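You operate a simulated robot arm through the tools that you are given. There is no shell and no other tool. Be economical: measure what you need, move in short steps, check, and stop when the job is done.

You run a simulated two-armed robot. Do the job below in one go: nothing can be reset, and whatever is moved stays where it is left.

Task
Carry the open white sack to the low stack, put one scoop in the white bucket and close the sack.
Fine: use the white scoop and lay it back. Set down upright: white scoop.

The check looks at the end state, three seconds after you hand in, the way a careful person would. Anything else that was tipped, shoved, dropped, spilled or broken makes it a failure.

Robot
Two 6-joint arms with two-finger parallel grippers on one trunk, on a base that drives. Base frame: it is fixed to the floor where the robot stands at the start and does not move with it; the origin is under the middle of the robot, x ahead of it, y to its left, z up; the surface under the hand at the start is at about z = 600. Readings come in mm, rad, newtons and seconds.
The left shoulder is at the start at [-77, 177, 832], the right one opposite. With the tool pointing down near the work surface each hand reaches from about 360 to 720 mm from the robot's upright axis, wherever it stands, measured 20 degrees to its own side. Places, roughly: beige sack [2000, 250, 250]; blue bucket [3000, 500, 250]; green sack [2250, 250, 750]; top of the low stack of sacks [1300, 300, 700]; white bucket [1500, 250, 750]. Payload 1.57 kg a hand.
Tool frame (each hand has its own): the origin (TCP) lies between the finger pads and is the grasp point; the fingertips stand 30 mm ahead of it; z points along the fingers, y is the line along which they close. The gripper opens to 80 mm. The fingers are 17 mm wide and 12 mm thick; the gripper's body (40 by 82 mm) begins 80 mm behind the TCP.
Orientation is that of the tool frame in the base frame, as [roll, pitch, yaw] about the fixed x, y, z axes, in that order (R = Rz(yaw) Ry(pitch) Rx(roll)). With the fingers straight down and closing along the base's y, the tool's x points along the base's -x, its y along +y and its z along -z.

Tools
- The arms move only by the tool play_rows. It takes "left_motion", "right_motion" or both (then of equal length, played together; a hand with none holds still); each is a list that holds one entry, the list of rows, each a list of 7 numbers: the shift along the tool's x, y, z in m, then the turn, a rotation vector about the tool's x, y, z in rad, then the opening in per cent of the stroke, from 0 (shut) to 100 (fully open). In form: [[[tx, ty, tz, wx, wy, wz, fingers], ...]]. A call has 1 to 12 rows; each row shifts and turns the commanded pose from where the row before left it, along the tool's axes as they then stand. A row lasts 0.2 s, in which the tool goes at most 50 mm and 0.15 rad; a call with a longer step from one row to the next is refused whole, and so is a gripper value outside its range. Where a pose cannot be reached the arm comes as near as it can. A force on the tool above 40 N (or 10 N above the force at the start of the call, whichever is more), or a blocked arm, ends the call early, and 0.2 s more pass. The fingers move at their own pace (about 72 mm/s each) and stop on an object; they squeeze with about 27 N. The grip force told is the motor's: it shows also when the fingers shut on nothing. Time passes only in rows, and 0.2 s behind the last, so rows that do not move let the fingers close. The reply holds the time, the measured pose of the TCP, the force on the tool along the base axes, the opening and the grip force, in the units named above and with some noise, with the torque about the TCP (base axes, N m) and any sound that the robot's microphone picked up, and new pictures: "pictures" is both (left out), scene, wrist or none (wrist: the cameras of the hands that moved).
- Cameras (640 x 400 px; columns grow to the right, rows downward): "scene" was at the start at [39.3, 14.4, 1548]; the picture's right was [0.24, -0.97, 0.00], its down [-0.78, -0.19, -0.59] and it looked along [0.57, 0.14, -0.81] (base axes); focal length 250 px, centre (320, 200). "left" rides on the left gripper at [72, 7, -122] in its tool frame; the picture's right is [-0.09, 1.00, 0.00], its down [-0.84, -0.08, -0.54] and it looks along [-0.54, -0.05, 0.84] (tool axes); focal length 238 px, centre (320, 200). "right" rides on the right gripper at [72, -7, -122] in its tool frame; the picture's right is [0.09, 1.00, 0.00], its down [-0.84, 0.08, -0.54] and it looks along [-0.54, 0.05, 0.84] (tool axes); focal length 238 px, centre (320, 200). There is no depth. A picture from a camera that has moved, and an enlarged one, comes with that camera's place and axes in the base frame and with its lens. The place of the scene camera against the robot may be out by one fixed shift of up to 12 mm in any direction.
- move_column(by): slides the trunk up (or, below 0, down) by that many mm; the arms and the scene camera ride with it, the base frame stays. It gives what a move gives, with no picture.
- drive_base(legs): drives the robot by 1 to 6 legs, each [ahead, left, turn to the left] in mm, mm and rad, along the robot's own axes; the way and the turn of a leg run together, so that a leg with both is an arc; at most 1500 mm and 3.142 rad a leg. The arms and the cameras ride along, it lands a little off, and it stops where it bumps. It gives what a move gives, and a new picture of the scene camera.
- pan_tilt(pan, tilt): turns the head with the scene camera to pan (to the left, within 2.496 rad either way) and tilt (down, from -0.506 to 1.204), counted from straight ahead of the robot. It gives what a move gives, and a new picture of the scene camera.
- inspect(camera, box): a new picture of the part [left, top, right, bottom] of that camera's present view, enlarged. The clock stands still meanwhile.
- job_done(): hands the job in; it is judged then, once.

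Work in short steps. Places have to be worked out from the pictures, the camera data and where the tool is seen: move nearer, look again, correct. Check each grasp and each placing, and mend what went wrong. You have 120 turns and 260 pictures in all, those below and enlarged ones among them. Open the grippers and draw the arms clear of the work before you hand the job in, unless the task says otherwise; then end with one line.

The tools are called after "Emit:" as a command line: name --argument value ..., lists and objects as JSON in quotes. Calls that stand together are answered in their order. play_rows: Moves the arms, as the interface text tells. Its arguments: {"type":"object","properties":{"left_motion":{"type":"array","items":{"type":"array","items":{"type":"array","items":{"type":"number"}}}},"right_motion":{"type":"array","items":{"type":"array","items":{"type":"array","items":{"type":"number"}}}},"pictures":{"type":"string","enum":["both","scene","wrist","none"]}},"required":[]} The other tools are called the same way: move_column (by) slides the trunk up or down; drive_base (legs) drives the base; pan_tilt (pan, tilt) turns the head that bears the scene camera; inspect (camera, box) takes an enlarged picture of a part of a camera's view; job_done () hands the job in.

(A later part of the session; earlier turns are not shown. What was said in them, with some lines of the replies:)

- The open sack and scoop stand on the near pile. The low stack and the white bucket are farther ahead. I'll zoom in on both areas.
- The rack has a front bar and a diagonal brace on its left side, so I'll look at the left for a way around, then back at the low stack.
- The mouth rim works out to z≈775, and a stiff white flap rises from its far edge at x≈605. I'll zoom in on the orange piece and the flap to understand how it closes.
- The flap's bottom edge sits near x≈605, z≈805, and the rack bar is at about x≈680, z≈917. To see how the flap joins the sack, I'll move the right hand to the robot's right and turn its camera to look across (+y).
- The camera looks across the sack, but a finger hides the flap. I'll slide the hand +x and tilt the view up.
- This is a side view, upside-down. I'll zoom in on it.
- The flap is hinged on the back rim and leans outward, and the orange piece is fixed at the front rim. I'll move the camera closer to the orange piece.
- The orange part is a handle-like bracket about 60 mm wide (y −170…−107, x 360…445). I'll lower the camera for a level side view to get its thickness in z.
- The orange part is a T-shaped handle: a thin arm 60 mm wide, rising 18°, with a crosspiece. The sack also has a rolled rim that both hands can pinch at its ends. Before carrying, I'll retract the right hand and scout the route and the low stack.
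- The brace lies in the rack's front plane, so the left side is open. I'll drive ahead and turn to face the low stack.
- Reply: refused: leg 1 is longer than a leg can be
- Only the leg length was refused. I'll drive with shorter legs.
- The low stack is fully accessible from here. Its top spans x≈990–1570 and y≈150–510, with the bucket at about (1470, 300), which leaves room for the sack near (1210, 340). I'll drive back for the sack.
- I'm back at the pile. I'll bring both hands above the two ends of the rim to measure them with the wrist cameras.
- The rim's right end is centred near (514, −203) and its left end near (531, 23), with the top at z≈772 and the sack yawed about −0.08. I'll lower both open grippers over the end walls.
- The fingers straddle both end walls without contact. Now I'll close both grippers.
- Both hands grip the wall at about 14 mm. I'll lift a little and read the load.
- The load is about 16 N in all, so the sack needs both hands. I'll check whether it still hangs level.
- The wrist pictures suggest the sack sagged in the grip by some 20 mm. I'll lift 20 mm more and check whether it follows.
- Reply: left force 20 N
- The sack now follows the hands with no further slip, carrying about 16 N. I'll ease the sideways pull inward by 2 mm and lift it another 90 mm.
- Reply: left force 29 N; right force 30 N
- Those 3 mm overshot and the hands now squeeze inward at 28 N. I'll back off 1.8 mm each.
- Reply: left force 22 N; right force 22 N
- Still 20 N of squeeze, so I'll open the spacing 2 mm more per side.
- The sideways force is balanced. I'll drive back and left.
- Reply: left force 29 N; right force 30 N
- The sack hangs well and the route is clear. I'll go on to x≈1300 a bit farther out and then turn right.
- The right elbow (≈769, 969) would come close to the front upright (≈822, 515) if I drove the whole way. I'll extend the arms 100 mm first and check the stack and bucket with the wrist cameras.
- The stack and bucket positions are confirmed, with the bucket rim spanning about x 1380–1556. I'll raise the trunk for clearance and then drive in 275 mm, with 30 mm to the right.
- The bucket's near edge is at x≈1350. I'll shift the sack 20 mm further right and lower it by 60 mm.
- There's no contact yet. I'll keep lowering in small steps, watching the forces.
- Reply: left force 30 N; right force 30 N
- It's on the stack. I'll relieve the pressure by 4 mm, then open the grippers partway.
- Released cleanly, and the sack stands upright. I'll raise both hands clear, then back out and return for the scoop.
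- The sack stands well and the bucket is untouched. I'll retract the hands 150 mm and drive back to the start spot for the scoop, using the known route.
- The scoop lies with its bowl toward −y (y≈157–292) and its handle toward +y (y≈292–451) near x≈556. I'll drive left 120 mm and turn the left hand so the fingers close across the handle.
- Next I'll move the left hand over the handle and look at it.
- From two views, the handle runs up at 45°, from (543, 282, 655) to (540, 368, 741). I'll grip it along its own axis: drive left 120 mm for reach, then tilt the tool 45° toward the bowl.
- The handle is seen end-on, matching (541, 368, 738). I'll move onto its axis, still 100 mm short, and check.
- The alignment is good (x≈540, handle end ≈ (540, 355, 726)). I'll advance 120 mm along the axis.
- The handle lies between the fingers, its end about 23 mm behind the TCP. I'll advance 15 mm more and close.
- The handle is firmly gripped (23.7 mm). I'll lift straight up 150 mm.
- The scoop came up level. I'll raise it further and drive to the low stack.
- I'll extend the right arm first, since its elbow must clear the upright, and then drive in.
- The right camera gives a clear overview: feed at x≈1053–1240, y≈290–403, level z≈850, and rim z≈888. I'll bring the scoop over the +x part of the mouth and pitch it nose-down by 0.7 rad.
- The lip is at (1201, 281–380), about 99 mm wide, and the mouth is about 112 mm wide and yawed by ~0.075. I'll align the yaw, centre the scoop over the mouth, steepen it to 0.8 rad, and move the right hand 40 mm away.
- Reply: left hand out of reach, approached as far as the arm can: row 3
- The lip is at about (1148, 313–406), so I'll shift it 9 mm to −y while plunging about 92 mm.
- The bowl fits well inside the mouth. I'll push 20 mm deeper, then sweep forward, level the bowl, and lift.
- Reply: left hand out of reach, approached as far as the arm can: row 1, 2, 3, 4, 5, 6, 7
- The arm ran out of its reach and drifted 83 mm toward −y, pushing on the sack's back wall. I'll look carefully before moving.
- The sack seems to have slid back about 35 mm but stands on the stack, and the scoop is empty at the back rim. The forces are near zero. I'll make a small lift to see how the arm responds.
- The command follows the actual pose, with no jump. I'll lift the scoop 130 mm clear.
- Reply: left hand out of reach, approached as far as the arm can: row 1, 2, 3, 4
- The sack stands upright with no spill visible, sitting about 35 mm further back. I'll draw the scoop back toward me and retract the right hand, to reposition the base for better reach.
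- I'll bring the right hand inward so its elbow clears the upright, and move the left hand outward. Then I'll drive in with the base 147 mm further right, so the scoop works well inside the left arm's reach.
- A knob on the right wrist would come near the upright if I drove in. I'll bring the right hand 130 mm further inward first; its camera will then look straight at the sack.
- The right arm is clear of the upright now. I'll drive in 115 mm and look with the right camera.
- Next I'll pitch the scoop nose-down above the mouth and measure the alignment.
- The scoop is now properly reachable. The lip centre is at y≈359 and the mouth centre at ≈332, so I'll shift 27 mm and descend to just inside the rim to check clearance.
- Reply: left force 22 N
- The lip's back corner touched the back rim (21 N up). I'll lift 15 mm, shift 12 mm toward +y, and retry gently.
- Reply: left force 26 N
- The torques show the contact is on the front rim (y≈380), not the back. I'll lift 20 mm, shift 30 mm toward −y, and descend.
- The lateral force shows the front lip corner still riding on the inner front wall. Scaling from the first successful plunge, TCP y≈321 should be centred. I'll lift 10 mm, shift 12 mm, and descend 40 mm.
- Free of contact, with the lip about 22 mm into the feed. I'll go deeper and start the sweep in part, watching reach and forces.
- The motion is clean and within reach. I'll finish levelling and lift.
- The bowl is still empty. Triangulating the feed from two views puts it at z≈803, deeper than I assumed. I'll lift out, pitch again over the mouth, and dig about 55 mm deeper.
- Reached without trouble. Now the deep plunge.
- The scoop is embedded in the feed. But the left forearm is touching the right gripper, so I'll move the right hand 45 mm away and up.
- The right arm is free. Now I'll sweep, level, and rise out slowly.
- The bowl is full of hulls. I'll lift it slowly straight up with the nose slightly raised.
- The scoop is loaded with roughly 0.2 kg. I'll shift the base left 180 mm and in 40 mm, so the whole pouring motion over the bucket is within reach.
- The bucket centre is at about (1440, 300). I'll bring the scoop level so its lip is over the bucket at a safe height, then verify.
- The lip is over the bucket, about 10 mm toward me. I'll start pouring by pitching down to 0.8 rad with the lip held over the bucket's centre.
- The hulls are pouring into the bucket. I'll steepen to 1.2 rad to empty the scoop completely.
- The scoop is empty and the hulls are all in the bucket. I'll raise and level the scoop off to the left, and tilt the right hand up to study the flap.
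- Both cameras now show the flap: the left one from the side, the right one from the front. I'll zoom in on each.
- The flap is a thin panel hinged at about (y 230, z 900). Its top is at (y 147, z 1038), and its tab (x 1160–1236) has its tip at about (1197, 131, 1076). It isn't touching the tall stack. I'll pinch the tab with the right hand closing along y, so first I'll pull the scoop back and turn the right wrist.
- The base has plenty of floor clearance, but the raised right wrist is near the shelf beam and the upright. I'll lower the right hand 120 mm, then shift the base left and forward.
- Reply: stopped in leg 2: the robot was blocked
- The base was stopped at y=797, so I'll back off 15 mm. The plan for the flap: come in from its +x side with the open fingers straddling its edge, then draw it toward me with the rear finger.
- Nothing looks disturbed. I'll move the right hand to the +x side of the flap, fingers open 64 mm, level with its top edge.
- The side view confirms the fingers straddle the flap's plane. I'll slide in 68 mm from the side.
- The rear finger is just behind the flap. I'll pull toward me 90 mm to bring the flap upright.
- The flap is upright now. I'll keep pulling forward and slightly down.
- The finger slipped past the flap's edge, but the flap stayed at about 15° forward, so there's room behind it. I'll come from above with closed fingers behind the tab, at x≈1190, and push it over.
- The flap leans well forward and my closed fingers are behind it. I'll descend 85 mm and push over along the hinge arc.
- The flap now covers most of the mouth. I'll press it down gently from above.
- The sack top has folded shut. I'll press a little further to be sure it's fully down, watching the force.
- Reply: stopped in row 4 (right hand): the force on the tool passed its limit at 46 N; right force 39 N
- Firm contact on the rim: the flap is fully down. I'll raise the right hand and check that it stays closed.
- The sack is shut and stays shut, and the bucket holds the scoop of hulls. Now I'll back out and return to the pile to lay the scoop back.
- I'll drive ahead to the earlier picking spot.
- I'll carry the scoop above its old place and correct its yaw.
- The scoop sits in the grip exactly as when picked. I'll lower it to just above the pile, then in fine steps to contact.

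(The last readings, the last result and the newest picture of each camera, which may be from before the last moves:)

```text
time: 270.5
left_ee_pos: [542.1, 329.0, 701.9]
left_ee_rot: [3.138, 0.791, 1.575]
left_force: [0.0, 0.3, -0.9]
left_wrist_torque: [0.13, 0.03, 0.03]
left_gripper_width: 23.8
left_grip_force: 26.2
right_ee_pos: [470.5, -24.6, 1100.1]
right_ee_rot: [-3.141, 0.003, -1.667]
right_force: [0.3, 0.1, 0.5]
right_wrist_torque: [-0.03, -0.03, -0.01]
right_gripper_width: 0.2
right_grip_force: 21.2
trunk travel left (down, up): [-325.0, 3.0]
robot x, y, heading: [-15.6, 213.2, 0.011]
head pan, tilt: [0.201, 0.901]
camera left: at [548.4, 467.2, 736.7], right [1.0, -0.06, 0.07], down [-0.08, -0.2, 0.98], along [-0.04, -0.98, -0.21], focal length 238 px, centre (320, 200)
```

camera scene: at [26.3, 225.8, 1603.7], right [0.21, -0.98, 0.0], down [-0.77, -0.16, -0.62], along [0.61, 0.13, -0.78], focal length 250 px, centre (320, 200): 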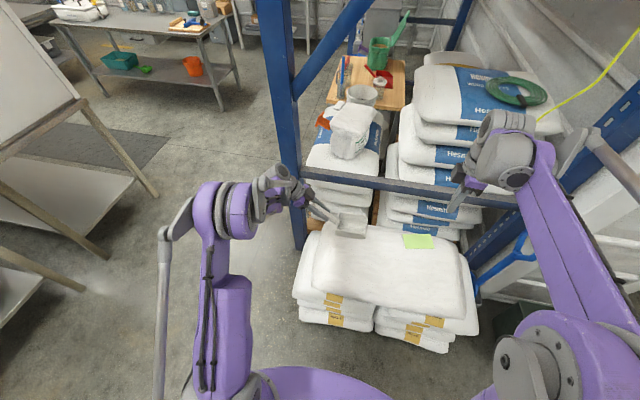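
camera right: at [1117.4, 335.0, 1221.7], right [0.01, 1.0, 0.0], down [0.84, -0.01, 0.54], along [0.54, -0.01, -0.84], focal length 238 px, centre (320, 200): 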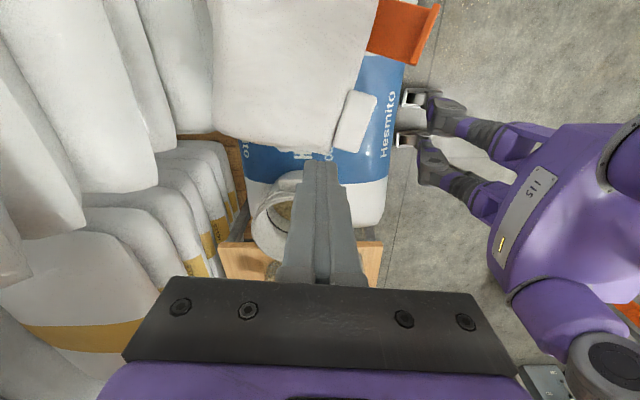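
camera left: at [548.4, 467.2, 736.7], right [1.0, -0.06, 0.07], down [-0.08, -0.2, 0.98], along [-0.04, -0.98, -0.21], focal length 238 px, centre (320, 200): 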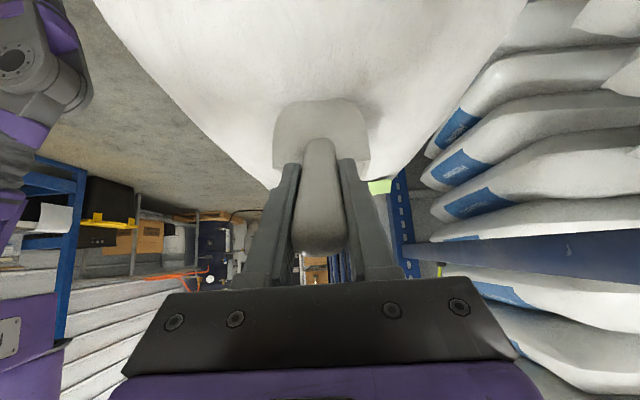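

There's no contact yet at z≈702, so I'll go down a few more millimetres in small steps.

Emit:
play_rows --left_motion '[[[0.0014, 0, 0.0014, 0, 0, 0, 0], [0.0014, 0, 0.0014, 0, 0, 0, 0], [0.0007, 0, 0.0007, 0, 0, 0, 0], [0, 0, 0, 0, 0, 0, 0]]]' --pictures "none"

```text
time: 271.5
left_ee_pos: [540.6, 330.5, 697.8]
left_ee_rot: [3.135, 0.792, 1.573]
left_force: [2.9, 6.9, 22.5]
left_wrist_torque: [-0.39, 0.0, 0.04]
left_gripper_width: 23.7
left_grip_force: 26.4
right_ee_pos: [468.9, -24.2, 1101.2]
right_ee_rot: [-3.138, 0.004, -1.669]
right_force: [-0.1, -1.3, 0.0]
right_wrist_torque: [0.01, -0.01, 0.0]
right_gripper_width: 0.1
right_grip_force: 21.5
trunk travel left (down, up): [-325.0, 3.0]
robot x, y, heading: [-8.4, 209.4, 0.01]
head pan, tilt: [0.201, 0.901]
```

The scoop is resting on the pile (22 N). I'll relieve the pressure by 2 mm, open gradually, and back straight out along the handle.

Emit:
play_rows --left_motion '[[[-0.0012, 0, -0.0012, 0, 0, 0, 0], [0, 0, 0, 0, 0, 0, 20], [0, 0, 0, 0, 0, 0, 45], [0, 0, 0, 0, 0, 0, 80], [0, 0, 0, 0, 0, 0, 100], [0, 0, 0, 0, 0, 0, 100]]]' --pictures "wrist"

Emit:
inspect --camera "scene" --box '[240, 130, 400, 270]'

```text
time: 272.9
left_ee_pos: [540.9, 329.8, 698.7]
left_ee_rot: [3.139, 0.794, 1.574]
left_force: [0.2, 0.6, 0.3]
left_wrist_torque: [0.01, 0.02, -0.03]
left_gripper_width: 80.1
left_grip_force: 0.0
right_ee_pos: [469.6, -24.7, 1099.9]
right_ee_rot: [-3.139, 0.004, -1.669]
right_force: [0.8, 0.2, -0.2]
right_wrist_torque: [0.02, -0.01, 0.01]
right_gripper_width: 0.0
right_grip_force: 21.0
trunk travel left (down, up): [-325.0, 3.0]
robot x, y, heading: [-11.8, 216.0, 0.008]
head pan, tilt: [0.201, 0.901]
camera left: at [547.9, 467.2, 733.5], right [1.0, -0.06, 0.07], down [-0.08, -0.2, 0.98], along [-0.04, -0.98, -0.21], focal length 238 px, centre (320, 200)
```

left: 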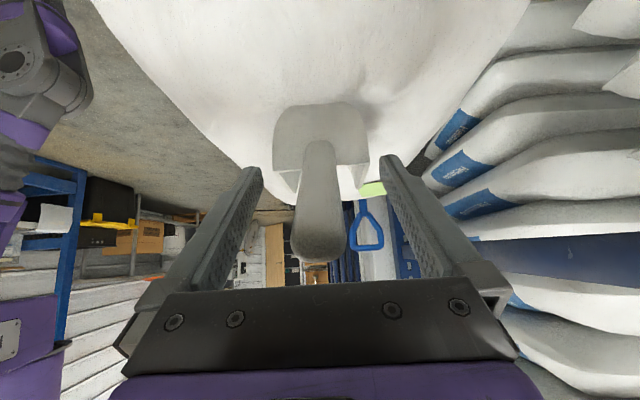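

```text
2.86 times, centred on (320, 200) of scene
camera zoom: at [27.2, 225.8, 1603.7], right [0.21, -0.98, 0.0], down [-0.77, -0.16, -0.62], along [0.61, 0.13, -0.78], focal length 713 px, centre (320, 200)
```

zoom: 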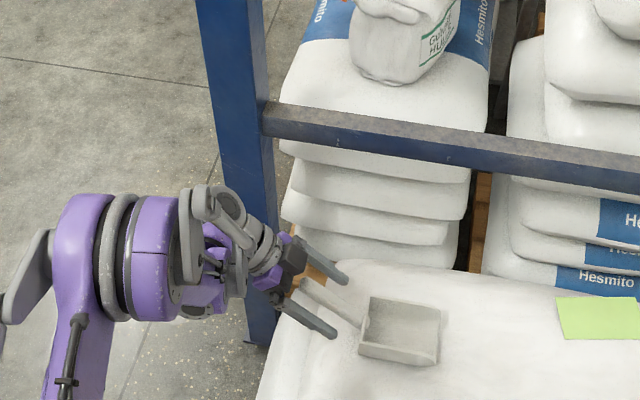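

The scoop rests upright and free. I'll withdraw along the handle axis, raise the arm, and open the right gripper as well.

Emit:
play_rows --left_motion '[[[0, 0, -0.03, 0, 0, 0, 100], [0, 0, -0.035, 0, 0, 0, 100], [0, 0, -0.035, 0, 0, 0, 100], [0, 0, -0.035, 0, 0, 0, 100], [-0.028, 0, -0.028, 0, 0, 0, 100], [-0.028, 0, -0.028, 0, 0, 0, 100], [-0.028, 0, -0.028, 0, 0, 0, 100]]]' --right_motion '[[[0, 0, 0, 0, 0, 0, 50], [0, 0, 0, 0, 0, 0, 100], [0, 0, 0, 0, 0, 0, 100], [0, 0, 0, 0, 0, 0, 100], [0, 0, 0, 0, 0, 0, 100], [0, 0, 0, 0, 0, 0, 100], [0, 0, 0, 0, 0, 0, 100]]]' --pictures "none"

Emit:
drive_base --legs '[[-250, 0, 0]]'

Emit:
inspect --camera "scene" --box '[280, 60, 440, 240]'

```text
time: 274.5
left_ee_pos: [539.9, 429.4, 913.7]
left_ee_rot: [3.138, 0.792, 1.576]
left_force: [-1.3, 0.2, 0.5]
left_wrist_torque: [-0.01, 0.0, 0.03]
left_gripper_width: 80.0
left_grip_force: 0.1
right_ee_pos: [469.4, -26.0, 1099.5]
right_ee_rot: [-3.14, 0.004, -1.668]
right_force: [0.0, 0.0, 0.1]
right_wrist_torque: [-0.01, -0.01, 0.0]
right_gripper_width: 80.2
right_grip_force: 0.2
trunk travel left (down, up): [-325.0, 3.0]
robot x, y, heading: [-14.9, 214.5, 0.011]
head pan, tilt: [0.201, 0.901]
```

```text
time: 276.3
left_ee_pos: [288.5, 427.6, 912.3]
left_ee_rot: [3.138, 0.792, 1.576]
left_force: [-0.5, -0.7, -0.1]
left_wrist_torque: [0.0, 0.0, 0.0]
left_gripper_width: 80.3
left_grip_force: 0.1
right_ee_pos: [219.1, -27.1, 1101.3]
right_ee_rot: [-3.141, 0.003, -1.667]
right_force: [0.5, -0.6, 1.0]
right_wrist_torque: [0.0, -0.01, 0.0]
right_gripper_width: 80.2
right_grip_force: 0.0
trunk travel left (down, up): [-325.0, 3.0]
robot x, y, heading: [-268.0, 210.4, 0.014]
head pan, tilt: [0.201, 0.901]
camera scene: at [-224.4, 223.4, 1603.9], right [0.21, -0.98, 0.0], down [-0.77, -0.16, -0.62], along [0.61, 0.13, -0.78], focal length 250 px, centre (320, 200)
```

scene: 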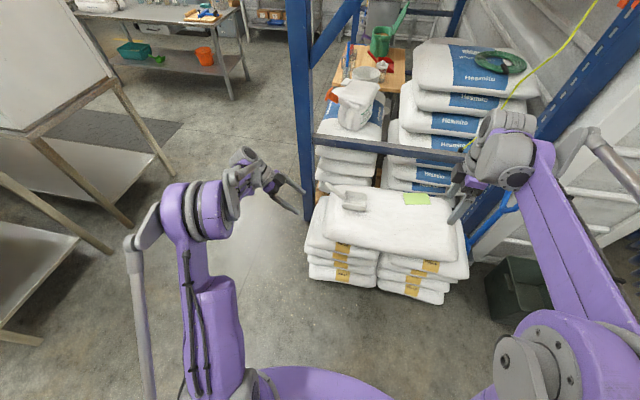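

```text
2.22 times, centred on (360, 150) of scene
camera zoom: at [-224.4, 223.4, 1603.9], right [0.21, -0.98, 0.0], down [-0.77, -0.16, -0.62], along [0.61, 0.13, -0.78], focal length 555 px, centre (231, 311)
```

zoom: 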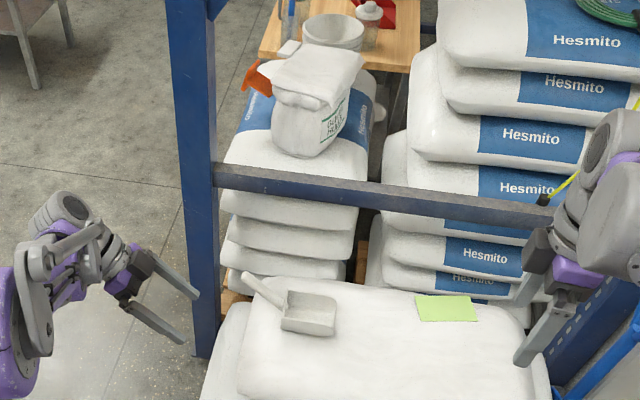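

The scoop lies upright in its old place. The sack stands closed on the low stack beside the filled bucket, the other items look untouched, and both arms are open and clear. I'm handing in.

Emit:
job_done

```text
The job is handed in.
```

The sack is on the low stack and closed, one scoop of hulls is in the white bucket, and the white scoop is back upright on the pile. While scooping I nudged the sack: it slid about 3 cm and turned slightly, but I saw no spill.
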